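You operate a simulated robot arm through the tools that you are given. There is no shell and no other tool.

The job below is to be done with a simulated robot arm. You get a single attempt, and the scene is never put back.

## Task
Stop the fan, brush the dust off its grille and start it again.
Fine: wait till it stands, shut the green grille plate while you brush and open it again before the restart; put the hand brush back. Set down upright: hand brush. Where these are worked on the way, their far stop is far enough and under half their travel is too little: green grille plate. What is to be rubbed or washed off counts as gone when no trace of it is left.

The check looks at the end state, three seconds after you hand in, the way a careful person would. Anything else that was tipped, shoved, dropped, spilled or broken makes it a failure.

## Robot
A 7-joint arm with a fingered hand, fixed in place. Base frame: the origin is at the foot of the arm, x ahead of it, y to its left, z up. Units: mm, rad, N and s.
With the tool pointing down near the work surface it reaches from about 360 to 840 mm from the base axis. Its first joint turns from -2.007 to 2.007 rad. Payload 5 kg.
The tool frame sits at the grasp point between the pads (the TCP): z along the fingers, y along the line on which they close. The tips reach 32 mm beyond it. The gripper opens to 160 mm. The gripper's body begins 89 mm behind the TCP. The gripper is a hand of 4 fingers: y runs from the thumb to the fingers, the wrist lies at [0, 0, -267] in the tool frame, and closing takes about 1.5 s.
Orientation is that of the tool frame in the base frame, as a unit quaternion [w, x, y, z]. With the fingers straight down and closing along the base's y, the tool's x points along the base's -x, its y along +y and its z along -z.

## Interface
- The arm moves only by the tool play_rows. Its argument "series" is a list of rows, each a list of 7 numbers: the shift along the tool's x, y, z in mm, then the turn, a rotation vector about the tool's x, y, z in rad, then the gripper command, from -1 (fully open) to 1 (shut), values between in proportion. In form: [[dx, dy, dz, rx, ry, rz, grip], ...]. A call has 1 to 20 rows; each row shifts and turns the commanded pose from where the row before left it, along the tool's axes as they then stand. Rows are played at 5 a second. More than 50 mm and 0.15 rad between two rows, or a gripper value outside its range, and nothing of the call is played. Where a pose cannot be reached the arm comes as near as it can. A force on the tool above 40 N (or 10 N above the force at the start of the call, whichever is more), or a blocked arm, ends the call early, and 0.2 s more pass. The fingers move at their own pace (about 108 mm/s each) and stop on an object; they squeeze with about 23 N. The grip force told is the motor's: it shows also when the fingers shut on nothing. Time passes only in rows, and 0.2 s behind the last, so rows that do not move let the fingers close. It gives the time, the measured TCP pose, the force on the tool (base axes), the opening and the grip force at its end, in the units of the frame above (readings bear some noise), with the torque about the TCP (base axes, N m) and any sound that the robot's microphone picked up, and new pictures: "views" is both (left out), scene, wrist or none.
- Cameras (640 x 400 px; columns grow to the right, rows downward): "scene" is fixed at [44.7, -491.7, 1266.5]; the picture's right is [0.34, -0.94, 0.00], its down [-0.22, -0.08, -0.97] and it looks along [0.92, 0.33, -0.23] (base axes); focal length 240 px, centre (320, 200). "wrist" rides on the gripper at [80, -4, -114] in the tool frame; the picture's right is [0.05, 1.00, 0.00], its down [-0.82, 0.04, -0.58] and it looks along [-0.58, 0.03, 0.82] (tool axes); focal length 265 px, centre (320, 200). There is no depth. A picture from a camera that has moved, and an enlarged one, comes with that camera's place and axes in the base frame and with its lens. The place of the scene camera against the robot may be out by one fixed shift of up to 25 mm in any direction.
- move_column(by): slides the trunk up (or, below 0, down) by that many mm; the arm rides with it, the base frame stays. It gives what a move gives, with no picture.
- set_grasp(shape): the hand has 4 fingers and takes this shape, open, in about a second: jaw (thumb against the fingers, like two jaws); tri (thumb and two fingers); tip (a fingertip pinch); poke (one finger out to press); point (the index stretched); flat (the hand flat); cup (the hand cupped); fist (a fist). The gripper value then closes the fingers along that shape, each until it touches; the sizes above hold for jaw. It gives what a move gives, with no picture.
- zoom(camera, box): a new picture of the part [left, top, right, bottom] of that camera's present view, enlarged. No time passes.
- close_job(): hands the job in; it is judged then, once.

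Places have to be worked out from the pictures, the camera data and where the tool is seen. Open the gripper and draw the arm clear of the work before you hand the job in, unless the task says otherwise.

The tools are called after "Request:" as name(argument=value, ...) on one line, values as JSON. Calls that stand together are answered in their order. play_rows: Moves the arm, as the interface text tells. Its arguments: {"type":"object","properties":{"series":{"type":"array","items":{"type":"array","items":{"type":"number"}}},"views":{"type":"string","enum":["both","scene","wrist","none"]}},"required":["series"]} The other tools are called the same way: move_column (by) slides the trunk up or down; set_grasp (shape) gives the hand a shape; zoom (camera, box) takes an enlarged picture of a part of a camera's view; close_job () hands the job in.

At the start:

```text
time_s: 0.0
ee_pos: [526.4, -139.5, 1349.7]
tcp_rot: [0.0, 0.0, 1.0, -0.001]
wrist_force: [0.0, 0.2, 0.3]
torque: [0.0, 0.0, -0.01]
opening: 159.7
finger_force: 0.0
shape: jaw
trunk travel left (down, up): [-900.0, 90.0]
```

scene: 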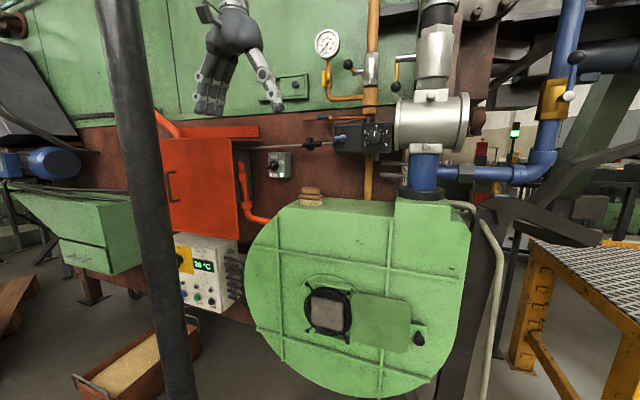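
wrist: 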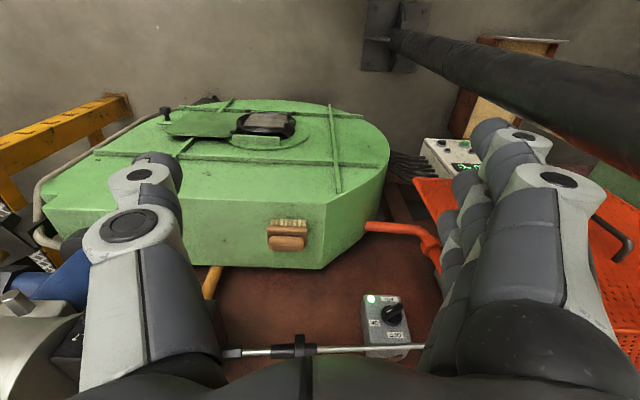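

I start by looking closely at the fan grille, the plate, the brush and the switch box before moving anything.

Request:
zoom(camera="scene", box=[280, 260, 440, 360])

Request:
zoom(camera="scene", box=[240, 110, 400, 210])

Request:
zoom(camera="scene", box=[160, 220, 260, 320])

Request:
zoom(camera="wrist", box=[220, 200, 440, 370])

Request:
zoom(camera="wrist", box=[150, 90, 320, 190])

```text
4.00 times, centred on (360, 310) of scene
camera zoom: at [44.7, -491.7, 1266.5], right [0.34, -0.94, 0.0], down [-0.22, -0.08, -0.97], along [0.92, 0.33, -0.23], focal length 960 px, centre (160, -240)
```

zoom: 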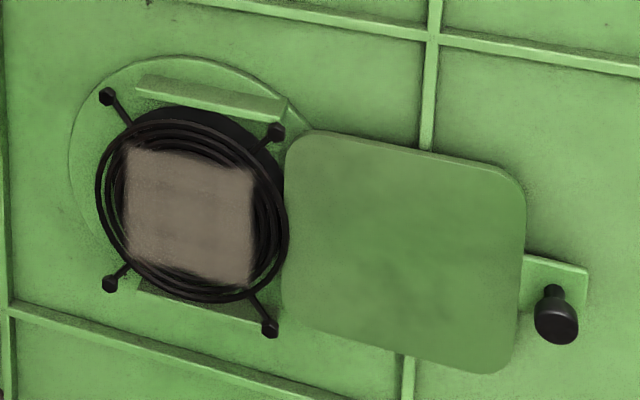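

```text
4.00 times, centred on (320, 160) of scene
camera zoom: at [44.7, -491.7, 1266.5], right [0.34, -0.94, 0.0], down [-0.22, -0.08, -0.97], along [0.92, 0.33, -0.23], focal length 960 px, centre (320, 360)
```

zoom: 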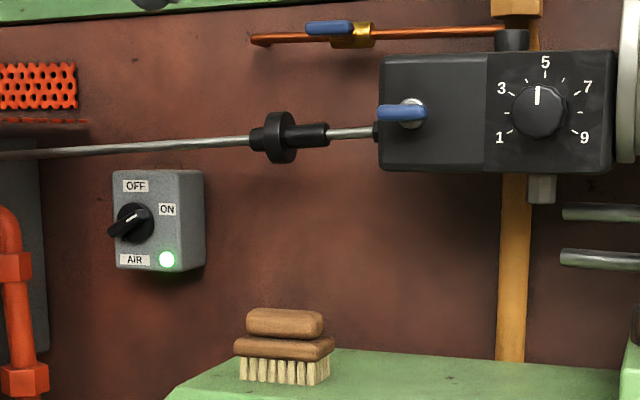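

```text
4.00 times, centred on (210, 270) of scene
camera zoom: at [44.7, -491.7, 1266.5], right [0.34, -0.94, 0.0], down [-0.22, -0.08, -0.97], along [0.92, 0.33, -0.23], focal length 960 px, centre (760, -80)
```

zoom: 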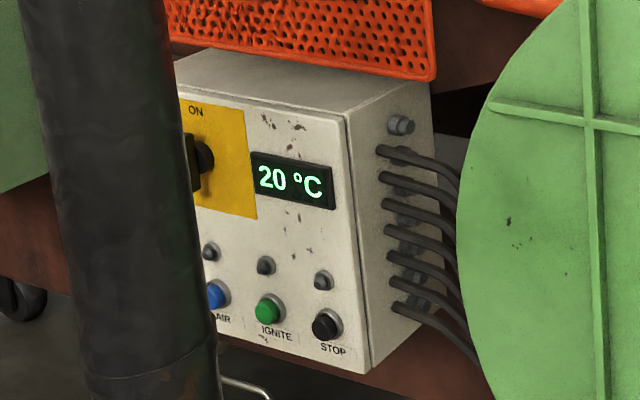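

```text
2.35 times, centred on (330, 285) of wrist
camera zoom: at [445.7, -143.2, 1462.5], right [-0.05, 1.0, 0.0], down [0.82, 0.04, 0.58], along [0.58, 0.03, -0.82], focal length 624 px, centre (296, 0)
```

zoom: 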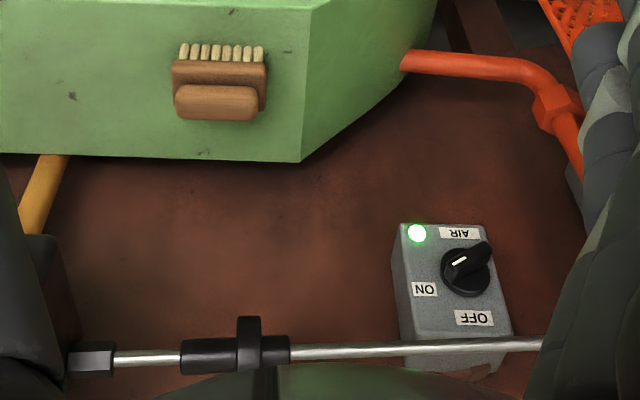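

```text
3.76 times, centred on (235, 140) of wrist
camera zoom: at [445.7, -143.2, 1462.5], right [-0.05, 1.0, 0.0], down [0.82, 0.04, 0.58], along [0.58, 0.03, -0.82], focal length 999 px, centre (640, 426)
```

zoom: 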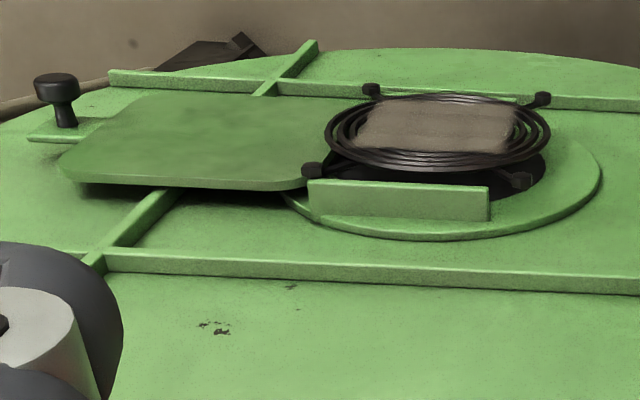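

The fan grille sits near [707, -281, 723], the brush near [801, -188, 1087] and the AIR switch near [907, 17, 1177]. I'll zoom in on the switch and hold still briefly to listen to the fan.

Request:
zoom(camera="scene", box=[264, 150, 296, 182])

Request:
zoom(camera="wrist", box=[355, 285, 425, 365])

Request:
play_rows(series=[[0, 0, 0, 0, 0, 0, -1], [0, 0, 0, 0, 0, 0, -1]], views="none")

Request:
zoom(camera="scene", box=[300, 280, 360, 345])

```text
12.50 times, centred on (280, 166) of scene
camera zoom: at [44.7, -491.7, 1266.5], right [0.34, -0.94, 0.0], down [-0.22, -0.08, -0.97], along [0.92, 0.33, -0.23], focal length 3000 px, centre (820, 625)
```

zoom: 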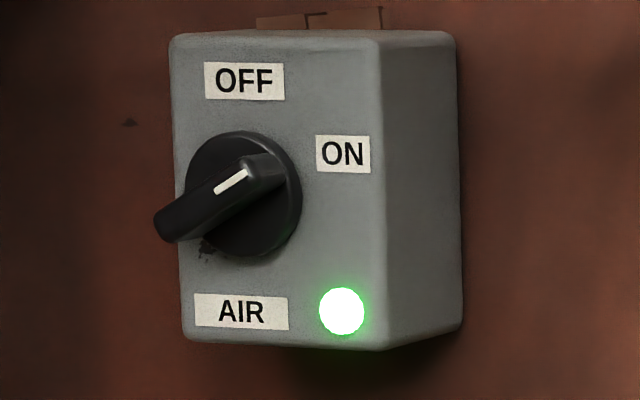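

```text
5.00 times, centred on (390, 325) of wrist
camera zoom: at [445.7, -143.2, 1462.5], right [-0.05, 1.0, 0.0], down [0.82, 0.04, 0.58], along [0.58, 0.03, -0.82], focal length 1327 px, centre (-30, -425)
```

zoom: 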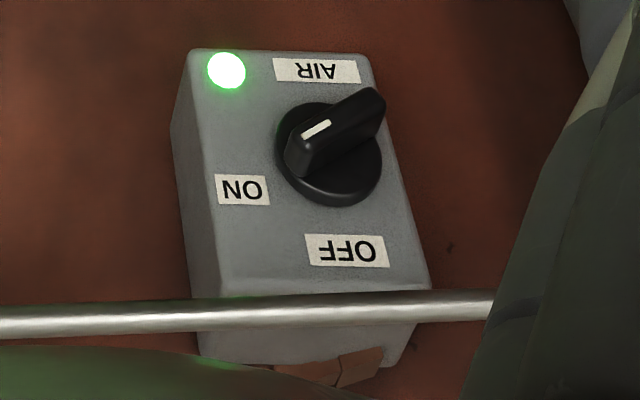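

```text
time_s: 0.6
ee_pos: [527.4, -139.7, 1350.2]
tcp_rot: [0.0, 0.0, 1.0, 0.0]
wrist_force: [-0.5, 0.1, -0.7]
torque: [0.04, 0.01, 0.01]
opening: 159.6
finger_force: 0.0
shape: jaw
trunk travel left (down, up): [-900.0, 90.0]
```

```text
6.15 times, centred on (330, 312) of scene
camera zoom: at [44.7, -491.7, 1266.5], right [0.34, -0.94, 0.0], down [-0.22, -0.08, -0.97], along [0.92, 0.33, -0.23], focal length 1477 px, centre (258, -492)
```

zoom: 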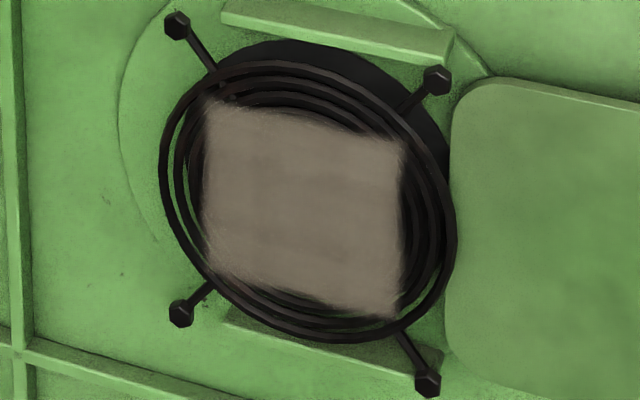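

The switch pointer stands at ON (lamp lit) and the OFF mark is at the top, so stopping takes about a 60° counter-clockwise turn. I'll swing the hand to point forward, moving ahead a little at the same time, still well above the fan.

Request:
play_rows(series=[[-18, 0, 0, 0, -0.15, 0, -1], [-17.8, 0, 2.7, 0, -0.15, 0, -1], [-17.2, 0, 5.3, 0, -0.15, 0, -1], [-16.2, 0, 7.8, 0, -0.15, 0, -1], [-14.9, 0, 10.2, 0, -0.15, 0, -1], [-13.1, 0, 12.2, 0, -0.15, 0, -1], [-11.2, 0, 14.1, 0, -0.15, 0, -1], [-9, 0, 15.6, 0, -0.15, 0, -1], [-6.5, 0, 16.7, 0, -0.15, 0, -1], [-4, 0, 17.5, 0, -0.15, 0, -1], [-1.3, 0, 18, 0, -0.0708, 0, -1]], views="both")

```text
time_s: 3.2
ee_pos: [637.7, -179.3, 1376.1]
tcp_rot: [0.516, 0.022, 0.854, -0.061]
wrist_force: [1.1, 1.3, -0.4]
torque: [-0.05, 0.04, -0.13]
opening: 160.0
finger_force: 0.1
shape: jaw
out of reach, approached as far as the arm can: row 7, 8, 9, 10, 11
trunk travel left (down, up): [-900.0, 90.0]
stopped in row 11: the arm was blocked; the commanded pose is now the measured one
camera wrist: at [498.9, -171.1, 1356.3], right [0.08, 0.99, -0.13], down [-0.12, 0.14, 0.98], along [0.99, -0.06, 0.13], focal length 265 px, centre (320, 200)
```

scene: 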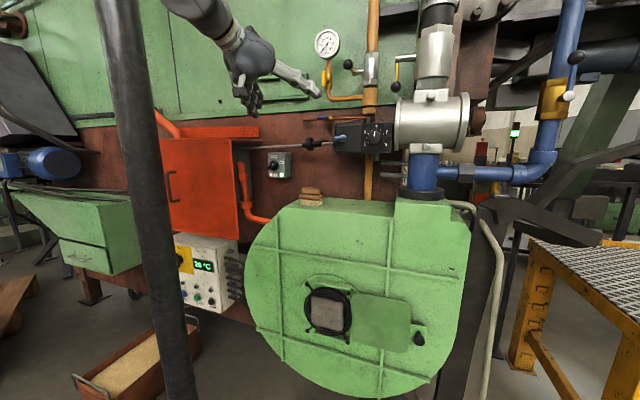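
wrist: 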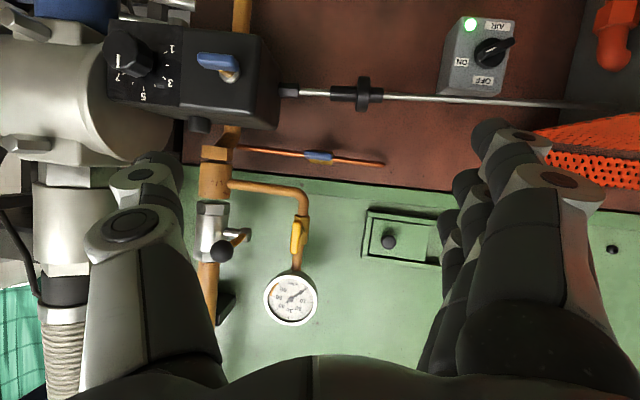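

The arm reached its limit tilted about 62° from straight down, because the hand is still close in and high. I'll shift sideways towards the switch line (y≈17), then lower the trunk so the hand comes to switch height.

Request:
play_rows(series=[[-1, 37.7, -4.8, 0, 0, 0, -1], [-1, 37.7, -4.8, 0, 0, 0, -1], [-1, 37.7, -4.8, 0, 0, 0, -1], [-1, 37.7, -4.8, 0, 0, 0, -1], [-1, 37.7, -4.8, 0, 0, 0, -1]], views="both")

```text
time_s: 4.6
ee_pos: [628.8, 64.4, 1387.6]
tcp_rot: [0.525, -0.012, 0.851, -0.015]
wrist_force: [-0.1, 0.3, 0.3]
torque: [-0.01, -0.01, 0.0]
opening: 160.0
finger_force: 0.1
shape: jaw
trunk travel left (down, up): [-900.0, 90.0]
stopped in row 5: the arm was blocked; the commanded pose is now the measured one
camera wrist: at [491.2, 58.4, 1366.6], right [-0.03, 1.0, -0.08], down [-0.15, 0.08, 0.99], along [0.99, 0.04, 0.15], focal length 265 px, centre (320, 200)
```

scene: 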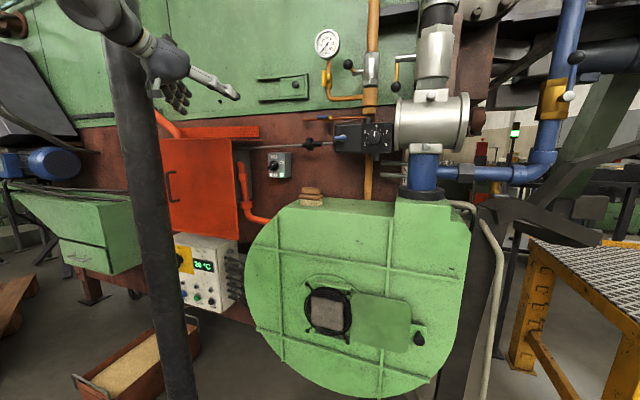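
wrist: 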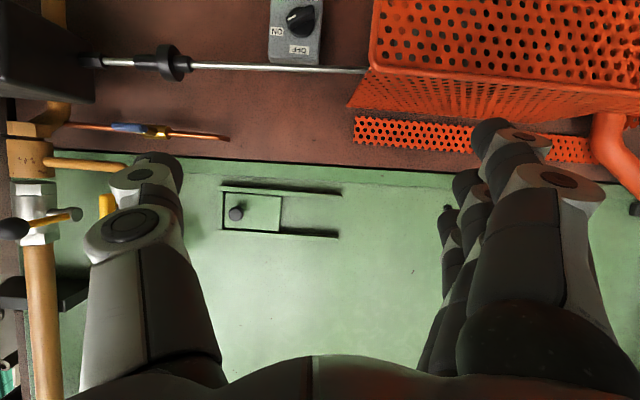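

The orange mesh box's right side lies near y≈110, front at x≈767, top z≈1275; the switch knob is confirmed near [907, 20, 1173]. I'll bring the hand back to y≈20 in small steps and check how it responds.

Request:
play_rows(series=[[0, -15, 0, 0, 0, 0, -1], [0, -15, 0, 0, 0, 0, -1], [0, -15, 0, 0, 0, 0, -1], [0, 0, 0, 0, 0, 0, -1]], views="none")

Request:
move_column(by=-150)

```text
time_s: 5.6
ee_pos: [629.1, 19.8, 1389.1]
tcp_rot: [0.526, -0.012, 0.85, -0.015]
wrist_force: [0.3, 0.4, -0.6]
torque: [0.0, -0.02, -0.03]
opening: 160.0
finger_force: 0.1
shape: jaw
trunk travel left (down, up): [-900.0, 90.0]
```

```text
time_s: 7.3
ee_pos: [630.0, 18.2, 1240.4]
tcp_rot: [0.526, -0.013, 0.85, -0.014]
wrist_force: [0.6, -0.4, -0.6]
torque: [0.03, -0.03, 0.03]
opening: 159.6
finger_force: 0.1
shape: jaw
trunk travel left (down, up): [-750.0, 240.0]
```

The response is exact now. I'll pitch the hand up towards horizontal while advancing 100 mm, with the fingers half closed to stay clear of the orange mesh box.

Request:
play_rows(series=[[-8.9, 0, 17.9, 0, -0.1, 0, 0.3], [-7.1, 0, 18.7, 0, -0.1, 0, 0.3], [-5.2, 0, 19.3, 0, -0.1, 0, 0.3], [-3.3, 0, 19.7, 0, -0.1, 0, 0.3], [-1.3, 0, 20, 0, -0.064, 0, 0.3], [0, 0, 0, 0, 0, 0, 0.3]], views="both")

```text
time_s: 8.8
ee_pos: [729.2, 19.9, 1241.2]
tcp_rot: [0.708, -0.015, 0.706, -0.012]
wrist_force: [0.0, -0.8, 0.4]
torque: [0.02, 0.01, 0.03]
opening: 56.8
finger_force: 0.1
shape: jaw
trunk travel left (down, up): [-750.0, 240.0]
camera wrist: at [615.0, 12.0, 1159.8], right [-0.01, 1.0, -0.09], down [-0.58, 0.07, 0.81], along [0.82, 0.06, 0.58], focal length 265 px, centre (320, 200)
```

scene: 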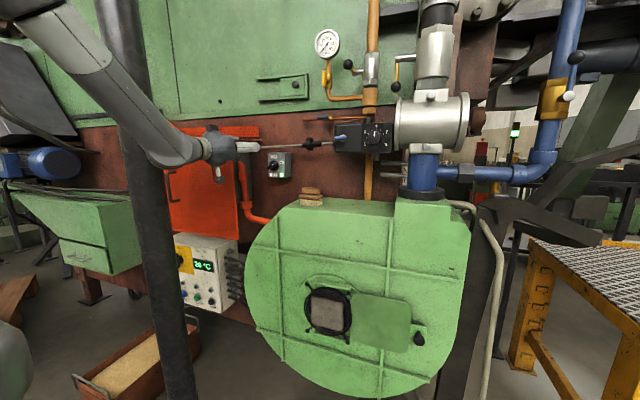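
wrist: 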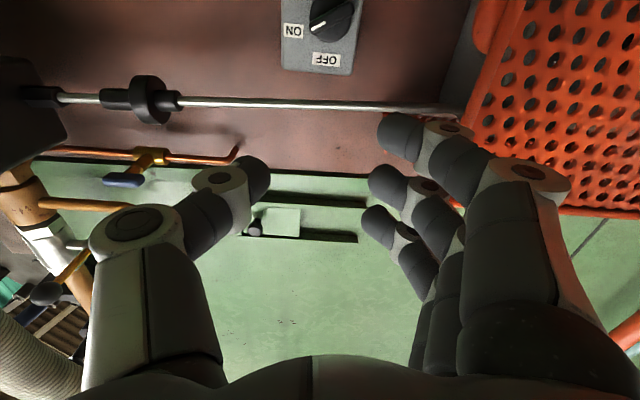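

The hand is now level and pointing forward. I'll zoom in on the switch from here to judge the bar's angle and clearance.

Request:
zoom(camera="wrist", box=[260, 0, 420, 100])

Request:
zoom(camera="scene", box=[140, 110, 320, 220])

```text
4.00 times, centred on (340, 50) of wrist
camera zoom: at [615.0, 12.0, 1159.8], right [-0.01, 1.0, -0.09], down [-0.58, 0.07, 0.81], along [0.82, 0.06, 0.58], focal length 1062 px, centre (240, 800)
```

zoom: 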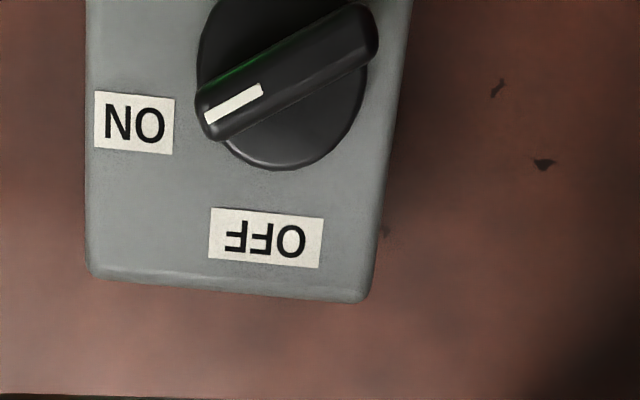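

```text
3.56 times, centred on (230, 165) of scene
camera zoom: at [44.7, -491.7, 1266.5], right [0.34, -0.94, 0.0], down [-0.22, -0.08, -0.97], along [0.92, 0.33, -0.23], focal length 853 px, centre (640, 324)
```

zoom: 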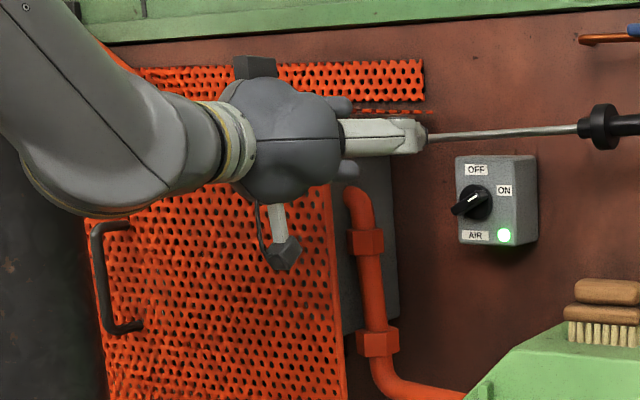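

The bar front is at about [924, 27, 1162], tilted 30°, and only ~80 mm from the orange mesh, so a wide jaw turn would be tight there. I'll roll the hand so its wide side stands vertical (camera to the right), which is narrow enough for pushing the bar with one finger.

Request:
play_rows(series=[[0, 0, 0, 0, 0, -0.15, 0.3], [0, 0, 0, 0, 0, -0.15, 0.3], [0, 0, 0, 0, 0, -0.15, 0.3], [0, 0, 0, 0, 0, -0.15, 0.3], [0, 0, 0, 0, 0, -0.15, 0.3], [0, 0, 0, 0, 0, -0.15, 0.3], [0, 0, 0, 0, 0, -0.15, 0.3], [0, 0, 0, 0, 0, -0.15, 0.3], [0, 0, 0, 0, 0, -0.15, 0.3], [0, 0, 0, 0, 0, -0.15, 0.3]], views="both")

Request:
set_grasp(shape="poke")

Request:
play_rows(series=[[0, 0, 0, 0, 0, 0, 0]], views="both")

```text
time_s: 10.9
ee_pos: [729.3, 20.6, 1240.3]
tcp_rot: [0.509, -0.494, 0.507, -0.49]
wrist_force: [-0.3, 0.6, -0.3]
torque: [0.0, -0.01, 0.0]
opening: 56.6
finger_force: 0.1
shape: jaw
trunk travel left (down, up): [-750.0, 240.0]
camera wrist: at [615.4, -60.9, 1241.3], right [0.0, -0.02, -1.0], down [-0.58, 0.81, -0.02], along [0.81, 0.58, -0.01], focal length 265 px, centre (320, 200)
```

scene: 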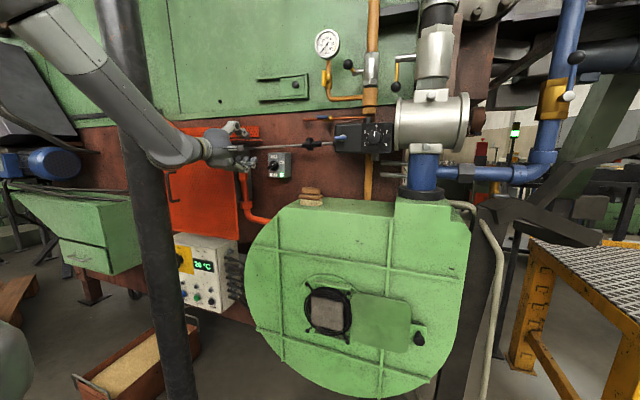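
wrist: 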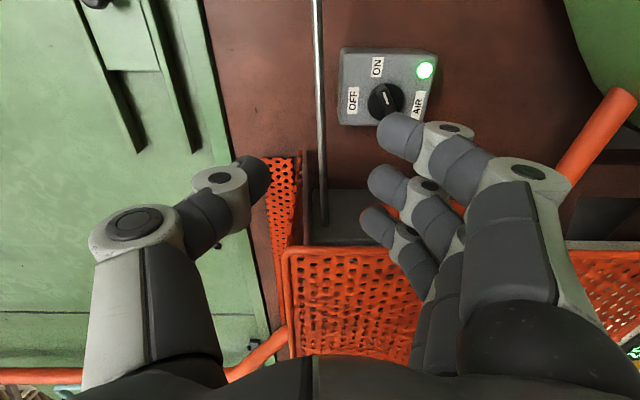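

```text
time_s: 11.8
ee_pos: [728.6, 19.7, 1240.8]
tcp_rot: [0.511, -0.492, 0.507, -0.49]
wrist_force: [-0.2, 0.5, -0.3]
torque: [-0.02, -0.01, 0.0]
opening: 0.1
finger_force: 0.0
shape: poke
trunk travel left (down, up): [-750.0, 240.0]
```

```text
time_s: 12.2
ee_pos: [729.6, 19.9, 1241.0]
tcp_rot: [0.509, -0.493, 0.507, -0.49]
wrist_force: [-0.5, 0.0, -0.1]
torque: [-0.03, 0.01, 0.0]
opening: 65.5
finger_force: 0.0
shape: jaw
trunk travel left (down, up): [-750.0, 240.0]
camera wrist: at [615.4, -60.9, 1241.2], right [0.0, -0.02, -1.0], down [-0.58, 0.81, -0.02], along [0.81, 0.58, -0.01], focal length 265 px, centre (320, 200)
```

scene: 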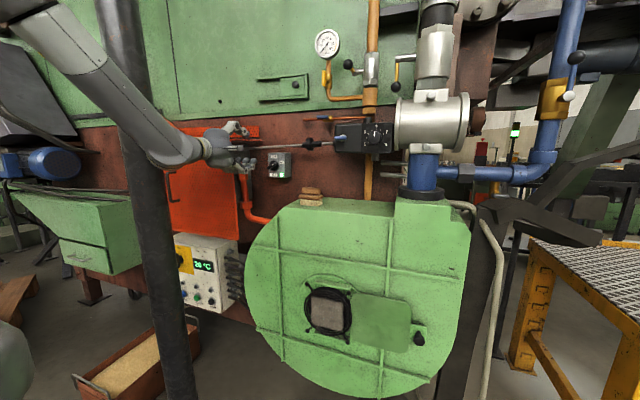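
wrist: 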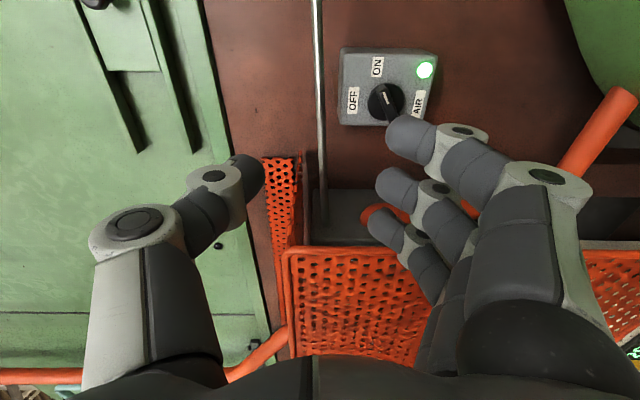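

The hand fell back to the jaw shape when I gave gripper value 0. I'll set the poke shape again and hold it with -1 (open along that shape) to see whether it stays.

Request:
set_grasp(shape="poke")

Request:
play_rows(series=[[0, 0, 0, 0, 0, 0, -1]], views="wrist")

```text
time_s: 13.2
ee_pos: [728.7, 19.8, 1240.7]
tcp_rot: [0.51, -0.493, 0.507, -0.49]
wrist_force: [0.1, 0.1, 0.1]
torque: [0.0, -0.03, 0.01]
opening: 0.2
finger_force: 0.1
shape: poke
trunk travel left (down, up): [-750.0, 240.0]
```

```text
time_s: 13.6
ee_pos: [729.1, 20.7, 1240.3]
tcp_rot: [0.509, -0.493, 0.507, -0.491]
wrist_force: [-0.4, -0.2, -0.3]
torque: [-0.03, -0.02, 0.0]
opening: 0.0
finger_force: 0.2
shape: poke
trunk travel left (down, up): [-750.0, 240.0]
camera wrist: at [615.4, -60.9, 1241.2], right [0.0, -0.02, -1.0], down [-0.58, 0.81, -0.02], along [0.81, 0.58, -0.01], focal length 265 px, centre (320, 200)
```

wrist: 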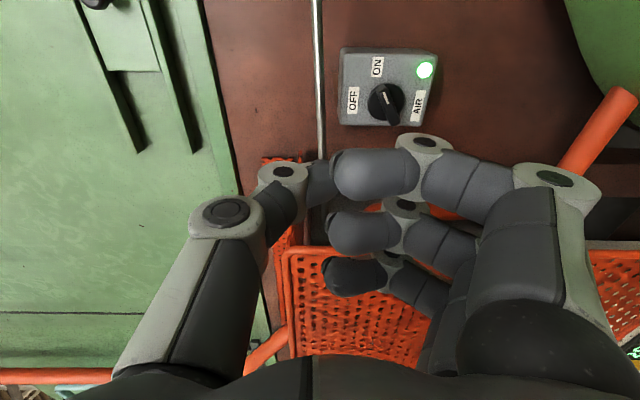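

Poke holds with -1. I'll wait a moment to see the settled finger shape.

Request:
play_rows(series=[[0, 0, 0, 0, 0, 0, -1], [0, 0, 0, 0, 0, 0, -1], [0, 0, 0, 0, 0, 0, -1], [0, 0, 0, 0, 0, 0, -1]], views="both")

Request:
zoom(camera="scene", box=[190, 110, 300, 190])

```text
time_s: 14.6
ee_pos: [729.8, 20.1, 1240.5]
tcp_rot: [0.51, -0.493, 0.506, -0.491]
wrist_force: [-1.2, -0.2, 0.9]
torque: [0.01, -0.01, -0.02]
opening: 0.0
finger_force: 0.1
shape: poke
trunk travel left (down, up): [-750.0, 240.0]
camera wrist: at [615.4, -60.9, 1241.2], right [0.0, -0.02, -1.0], down [-0.58, 0.81, -0.02], along [0.81, 0.58, -0.01], focal length 265 px, centre (320, 200)
```

scene: 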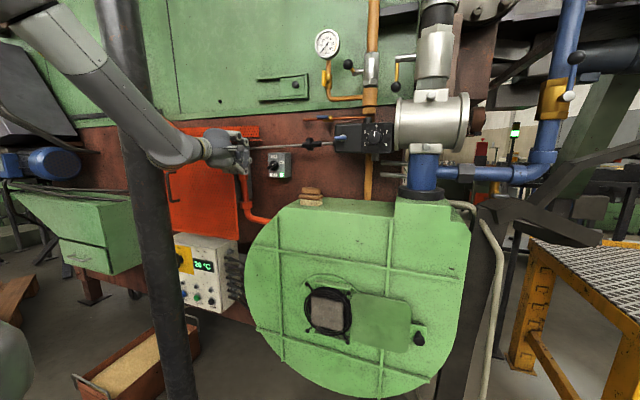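
wrist: 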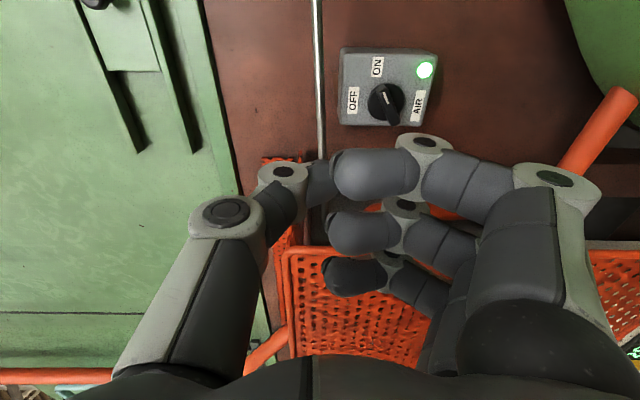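

```text
5.00 times, centred on (245, 150) of scene
camera zoom: at [44.7, -491.7, 1266.5], right [0.34, -0.94, 0.0], down [-0.22, -0.08, -0.97], along [0.92, 0.33, -0.23], focal length 1200 px, centre (695, 450)
```

zoom: 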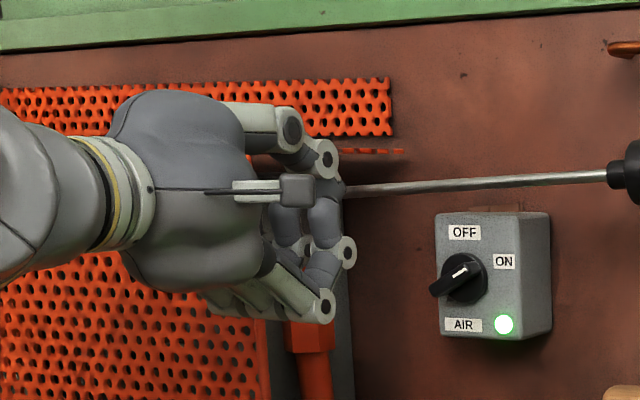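

Poke simply brings all fingertips together here. I'll try the point shape, which should leave only the index stretched.

Request:
set_grasp(shape="point")

Request:
play_rows(series=[[0, 0, 0, 0, 0, 0, -1], [0, 0, 0, 0, 0, 0, -1], [0, 0, 0, 0, 0, 0, -1]], views="both")

Request:
zoom(camera="scene", box=[190, 110, 300, 190])

```text
time_s: 15.4
ee_pos: [729.7, 19.5, 1240.1]
tcp_rot: [0.509, -0.493, 0.507, -0.49]
wrist_force: [-0.7, -0.2, -0.4]
torque: [0.02, 0.01, -0.01]
opening: 152.2
finger_force: 0.0
shape: point
trunk travel left (down, up): [-750.0, 240.0]
```

```text
time_s: 16.2
ee_pos: [729.2, 19.9, 1239.2]
tcp_rot: [0.51, -0.493, 0.506, -0.49]
wrist_force: [-0.6, 0.1, 0.6]
torque: [0.05, 0.03, 0.0]
opening: 152.1
finger_force: 0.1
shape: point
trunk travel left (down, up): [-750.0, 240.0]
camera wrist: at [615.4, -60.9, 1241.2], right [0.0, -0.02, -1.0], down [-0.58, 0.81, -0.02], along [0.81, 0.58, -0.01], focal length 265 px, centre (320, 200)
```

scene: 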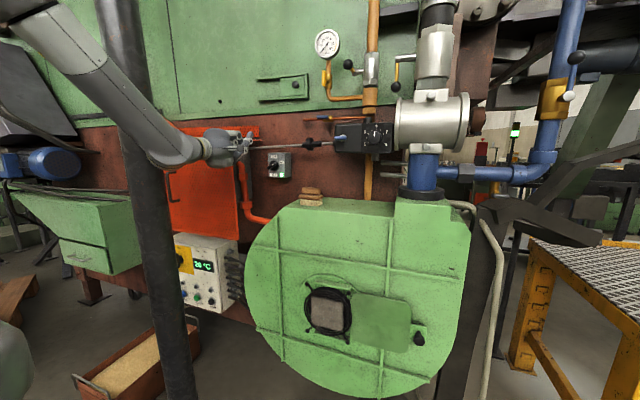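
wrist: 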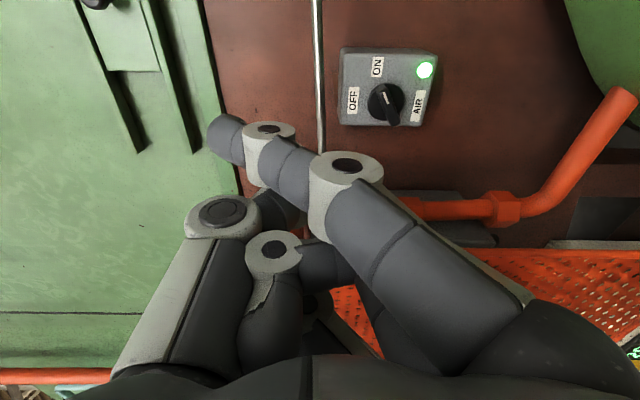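

```text
5.00 times, centred on (245, 150) of scene
camera zoom: at [44.7, -491.7, 1266.5], right [0.34, -0.94, 0.0], down [-0.22, -0.08, -0.97], along [0.92, 0.33, -0.23], focal length 1200 px, centre (695, 450)
```

zoom: 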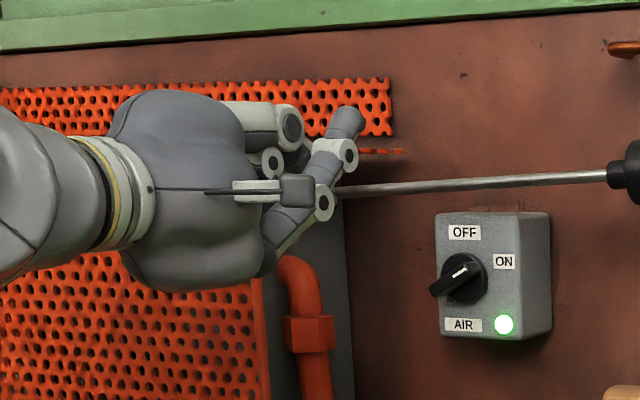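

Point leaves the index slanting, which isn't helpful. The thumb of the jaw shape lies alone on the upper side in this pose, so I'll use it: jaw at ~60 mm opening, go to just in front of the switch with the thumb above the bar's left end, then look.

Request:
set_grasp(shape="jaw")

Request:
play_rows(series=[[0, 0, 0, 0, 0, 0, 0.25], [-7.7, 24, 18, 0, 0, 0, 0.25], [-7.7, 24, 18, 0, 0, 0, 0.25], [-7.7, 24, 18, 0, 0, 0, 0.25], [-7.7, 24, 18, 0, 0, 0, 0.25], [0, 0, 15, 0, 0, 0, 0.25], [0, 0, 15, 0, 0, 0, 0.25], [0, 0, 0, 0, 0, 0, 0.25]], views="both")

```text
time_s: 17.1
ee_pos: [730.2, 19.3, 1240.0]
tcp_rot: [0.51, -0.493, 0.507, -0.49]
wrist_force: [0.6, -0.9, 0.3]
torque: [0.0, 0.0, 0.04]
opening: 159.9
finger_force: 0.1
shape: jaw
trunk travel left (down, up): [-750.0, 240.0]
```

```text
time_s: 18.9
ee_pos: [830.7, 55.1, 1145.6]
tcp_rot: [0.51, -0.493, 0.507, -0.49]
wrist_force: [0.6, 0.2, -0.1]
torque: [0.01, 0.02, 0.0]
opening: 60.7
finger_force: 0.0
shape: jaw
trunk travel left (down, up): [-750.0, 240.0]
camera wrist: at [717.2, -26.4, 1146.5], right [0.0, -0.02, -1.0], down [-0.58, 0.81, -0.02], along [0.81, 0.58, -0.01], focal length 265 px, centre (320, 200)
```

scene: 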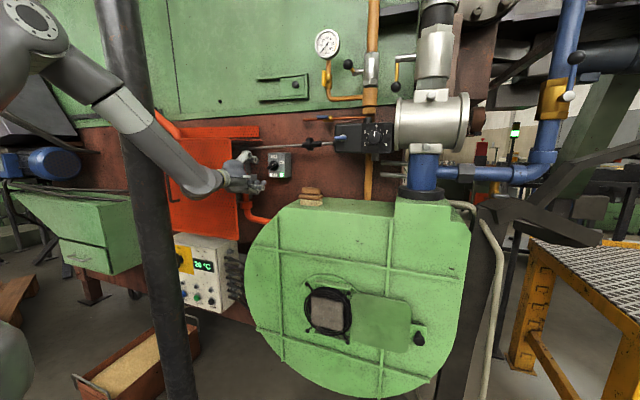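
wrist: 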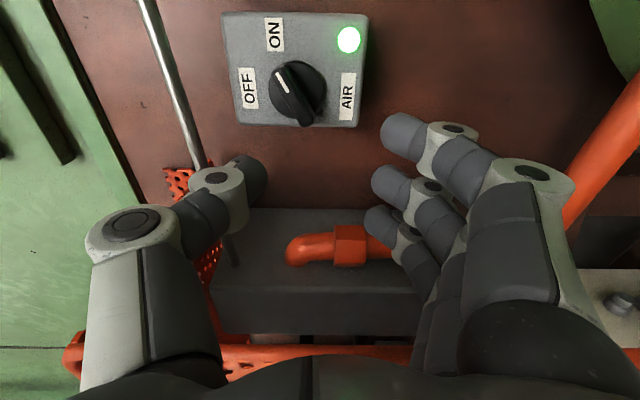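

The switch is now close ahead; the ray again gives the bar at about [924, 27, 1165]. I'll zoom to see the bar and thumb tip before pushing.

Request:
zoom(camera="wrist", box=[200, 0, 400, 200])

Request:
zoom(camera="scene", box=[210, 130, 310, 210])

```text
2.00 times, centred on (300, 100) of wrist
camera zoom: at [717.2, -26.4, 1146.5], right [0.0, -0.02, -1.0], down [-0.58, 0.81, -0.02], along [0.81, 0.58, -0.01], focal length 531 px, centre (360, 400)
```

zoom: 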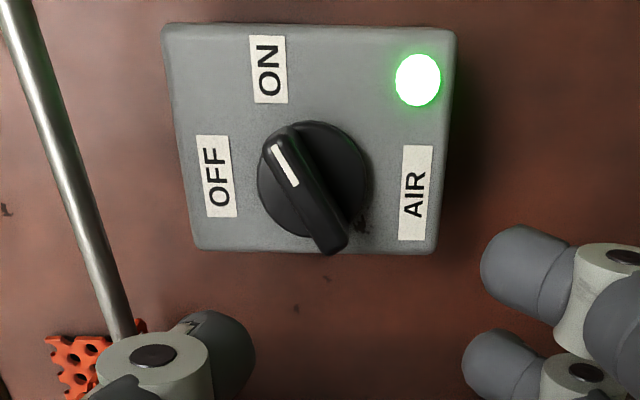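

```text
5.00 times, centred on (260, 170) of scene
camera zoom: at [44.7, -491.7, 1266.5], right [0.34, -0.94, 0.0], down [-0.22, -0.08, -0.97], along [0.92, 0.33, -0.23], focal length 1200 px, centre (620, 350)
```

zoom: 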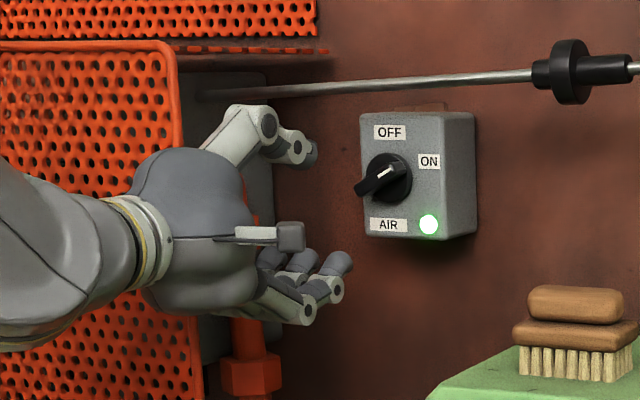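

The bar is about 43 mm long and its left end lies near [930, 45, 1155]. To stay clear below the control rod I'll drop ~9 mm, then advance 75 mm so the thumb tip sits beside and just above that end.

Request:
play_rows(series=[[-2, 8.6, 0, 0, 0, 0, 0.25], [0, 0, 19, 0, 0, 0, 0.25], [0, 0, 19, 0, 0, 0, 0.25], [0, 0, 19, 0, 0, 0, 0.25], [0, 0, 18, 0, 0, 0, 0.25]], views="both")

Request:
zoom(camera="wrist", box=[160, 0, 400, 220])

Request:
zoom(camera="scene", box=[220, 130, 310, 200])

```text
time_s: 20.1
ee_pos: [904.6, 57.4, 1138.9]
tcp_rot: [0.511, -0.492, 0.506, -0.491]
wrist_force: [-18.6, 0.6, 1.0]
torque: [-0.02, -0.88, -0.11]
opening: 60.3
finger_force: 0.1
shape: jaw
trunk travel left (down, up): [-750.0, 240.0]
camera wrist: at [789.8, -23.7, 1139.2], right [0.0, -0.02, -1.0], down [-0.58, 0.81, -0.02], along [0.81, 0.58, -0.01], focal length 265 px, centre (320, 200)
```

scene: 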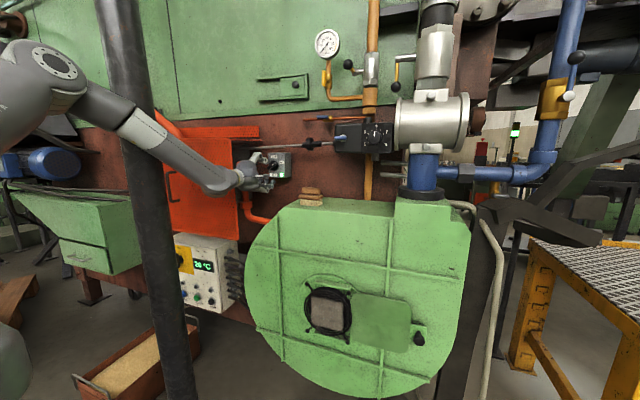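
wrist: 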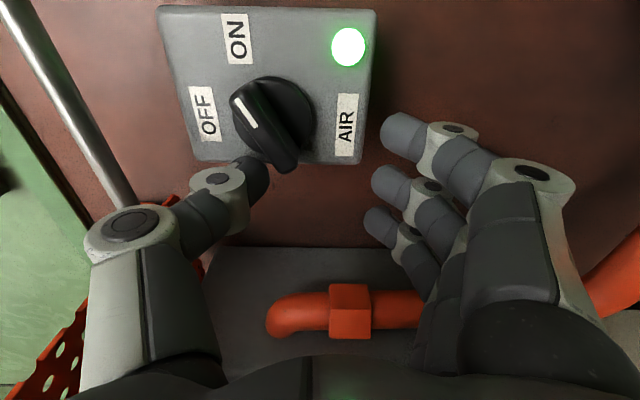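

```text
1.82 times, centred on (280, 110) of wrist
camera zoom: at [789.8, -23.7, 1139.2], right [0.0, -0.02, -1.0], down [-0.58, 0.81, -0.02], along [0.81, 0.58, -0.01], focal length 483 px, centre (393, 364)
```

zoom: 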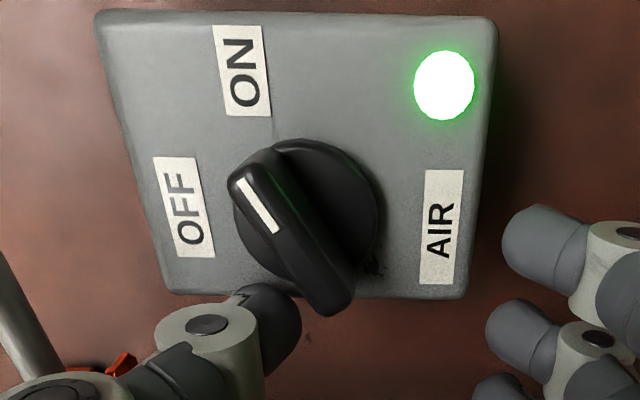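

```text
5.71 times, centred on (265, 165) of scene
camera zoom: at [44.7, -491.7, 1266.5], right [0.34, -0.94, 0.0], down [-0.22, -0.08, -0.97], along [0.92, 0.33, -0.23], focal length 1372 px, centre (634, 400)
```

zoom: 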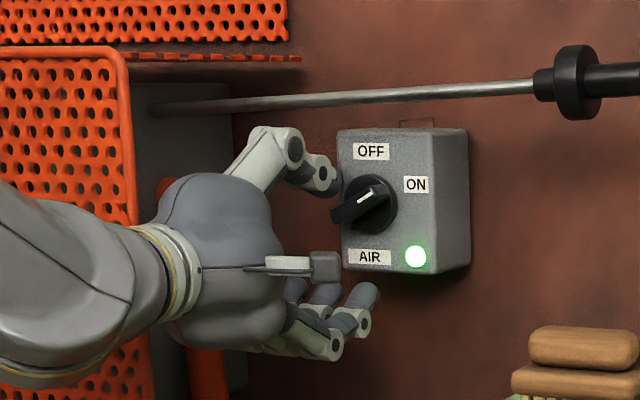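

A light -18 N push shows the thumb tip just touching the box face. I'll back off 4 mm and press the bar's left end down, following it to the right.

Request:
play_rows(series=[[0, 0, -4, 0, 0, 0, 0.25], [0, 6, 0, 0, 0, 0, 0.25], [0, 6, 0, 0, 0, 0, 0.25], [1, 6, 0, 0, 0, 0, 0.25], [2, 5, 0, 0, 0, 0, 0.25]], views="wrist")

Request:
zoom(camera="wrist", box=[160, 0, 400, 220])

Request:
zoom(camera="scene", box=[220, 130, 310, 200])

```text
time_s: 21.4
ee_pos: [901.8, 56.3, 1113.4]
tcp_rot: [0.51, -0.492, 0.507, -0.49]
wrist_force: [0.1, 1.9, 1.9]
torque: [-0.09, -0.03, 0.08]
opening: 62.7
finger_force: 0.1
shape: jaw
trunk travel left (down, up): [-750.0, 240.0]
camera wrist: at [788.0, -24.9, 1114.6], right [0.0, -0.02, -1.0], down [-0.58, 0.81, -0.02], along [0.81, 0.58, -0.01], focal length 265 px, centre (320, 200)
```

wrist: 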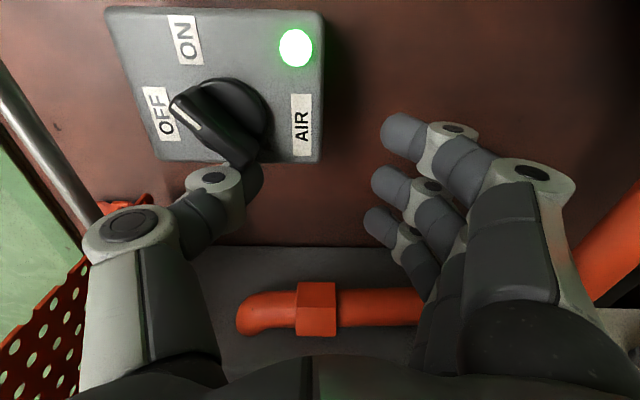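

```text
1.82 times, centred on (280, 110) of wrist
camera zoom: at [788.0, -24.9, 1114.6], right [0.0, -0.02, -1.0], down [-0.58, 0.81, -0.02], along [0.81, 0.58, -0.01], focal length 483 px, centre (393, 364)
```

zoom: 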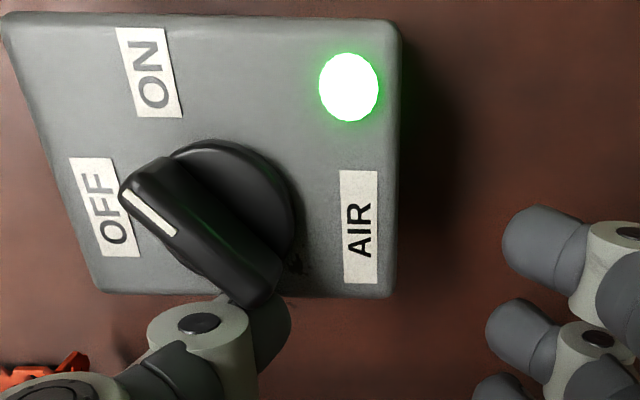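

```text
5.71 times, centred on (265, 165) of scene
camera zoom: at [44.7, -491.7, 1266.5], right [0.34, -0.94, 0.0], down [-0.22, -0.08, -0.97], along [0.92, 0.33, -0.23], focal length 1372 px, centre (634, 400)
```

zoom: 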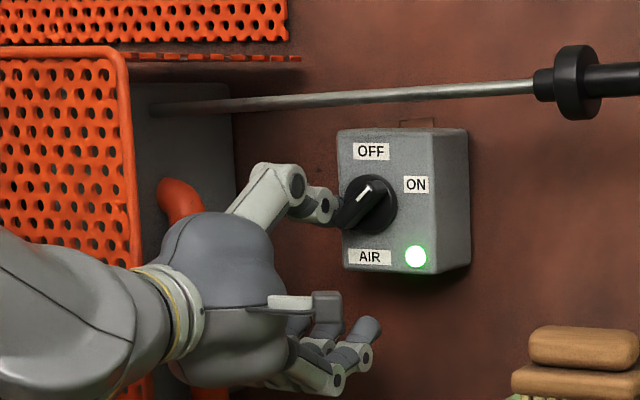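

The bar follows with under 2 N, now at about 50°. I continue pushing right (and slightly down) to bring it upright to OFF.

Request:
play_rows(series=[[3, 4, 0, 0, 0, 0, 0.25], [4, 3, 0, 0, 0, 0, 0.25], [5, 1, 0, 0, 0, 0, 0.25], [5, 0, 0, 0, 0, 0, 0.25]], views="wrist")

Request:
zoom(camera="wrist", box=[100, 0, 340, 220])

Request:
zoom(camera="scene", box=[220, 130, 310, 200])

```text
time_s: 22.4
ee_pos: [901.2, 43.6, 1103.9]
tcp_rot: [0.51, -0.495, 0.505, -0.49]
wrist_force: [-7.9, 16.2, -5.9]
torque: [-0.64, -0.14, 0.35]
opening: 55.3
finger_force: 0.0
shape: jaw
trunk travel left (down, up): [-750.0, 240.0]
camera wrist: at [788.1, -38.0, 1105.5], right [0.0, -0.02, -1.0], down [-0.59, 0.81, -0.02], along [0.81, 0.59, -0.01], focal length 265 px, centre (320, 200)
```

wrist: 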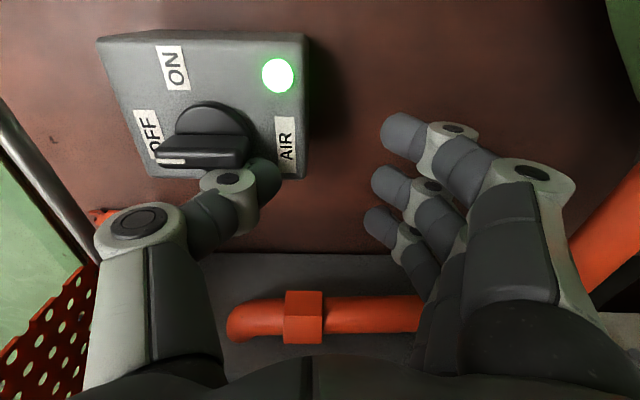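

```text
1.82 times, centred on (220, 110) of wrist
camera zoom: at [788.1, -38.0, 1105.5], right [0.0, -0.02, -1.0], down [-0.59, 0.81, -0.02], along [0.81, 0.59, -0.01], focal length 483 px, centre (502, 364)
```

zoom: 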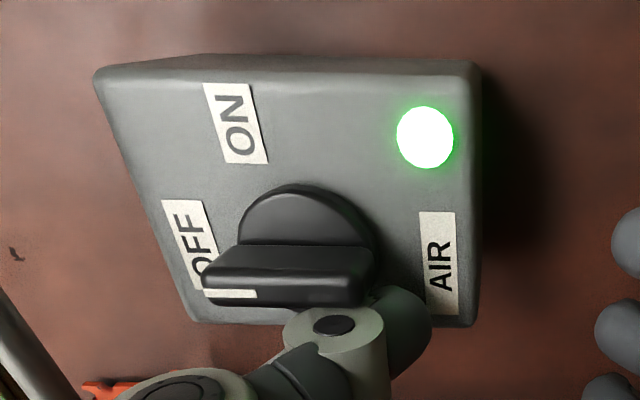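

```text
5.71 times, centred on (265, 165) of scene
camera zoom: at [44.7, -491.7, 1266.5], right [0.34, -0.94, 0.0], down [-0.22, -0.08, -0.97], along [0.92, 0.33, -0.23], focal length 1372 px, centre (634, 400)
```

zoom: 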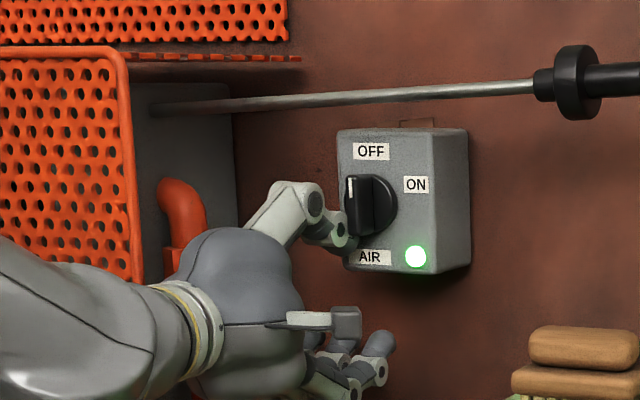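

The bar now stands upright at OFF and 16 N says it is at its stop; the lamp still glows, perhaps while the fan runs down. I'll back the thumb off and watch for a couple of seconds.

Request:
play_rows(series=[[-8, 0, 0, 0, 0, 0, 0.25], [-6, 0, 0, 0, 0, 0, 0.25], [0, 0, -20, 0, 0, 0, 0.25], [0, 0, -25, 0, 0, 0, 0.25], [0, 0, -25, 0, 0, 0, 0.25], [0, 0, 0, 0, 0, 0, 0.25]], views="both")

Request:
zoom(camera="scene", box=[220, 130, 310, 200])

Request:
zoom(camera="scene", box=[280, 270, 440, 370])

```text
time_s: 23.8
ee_pos: [832.3, 50.9, 1106.9]
tcp_rot: [0.51, -0.493, 0.505, -0.491]
wrist_force: [0.1, 0.4, -0.2]
torque: [0.01, -0.03, 0.02]
opening: 60.0
finger_force: 0.0
shape: jaw
trunk travel left (down, up): [-750.0, 240.0]
camera wrist: at [717.7, -29.5, 1107.0], right [0.0, -0.02, -1.0], down [-0.58, 0.81, -0.02], along [0.81, 0.58, -0.01], focal length 265 px, centre (320, 200)
```

scene: 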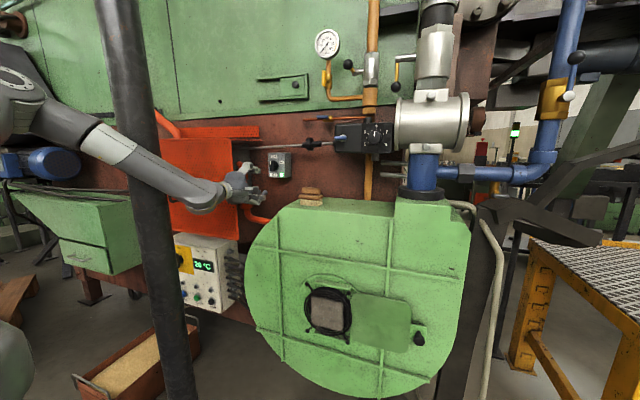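
wrist: 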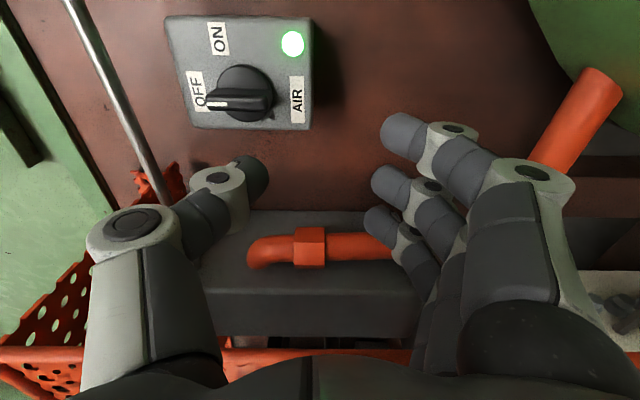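

```text
5.71 times, centred on (265, 165) of scene
camera zoom: at [44.7, -491.7, 1266.5], right [0.34, -0.94, 0.0], down [-0.22, -0.08, -0.97], along [0.92, 0.33, -0.23], focal length 1372 px, centre (634, 400)
```

zoom: 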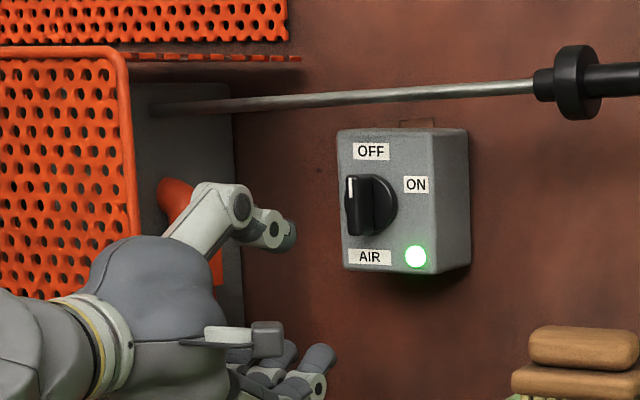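

```text
4.00 times, centred on (360, 320) of scene
camera zoom: at [44.7, -491.7, 1266.5], right [0.34, -0.94, 0.0], down [-0.22, -0.08, -0.97], along [0.92, 0.33, -0.23], focal length 960 px, centre (160, -280)
```

zoom: 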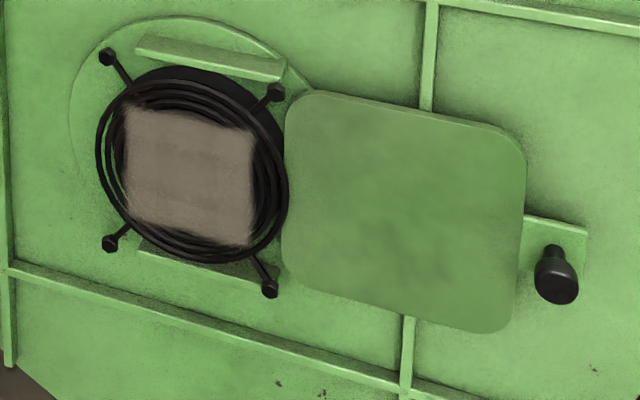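

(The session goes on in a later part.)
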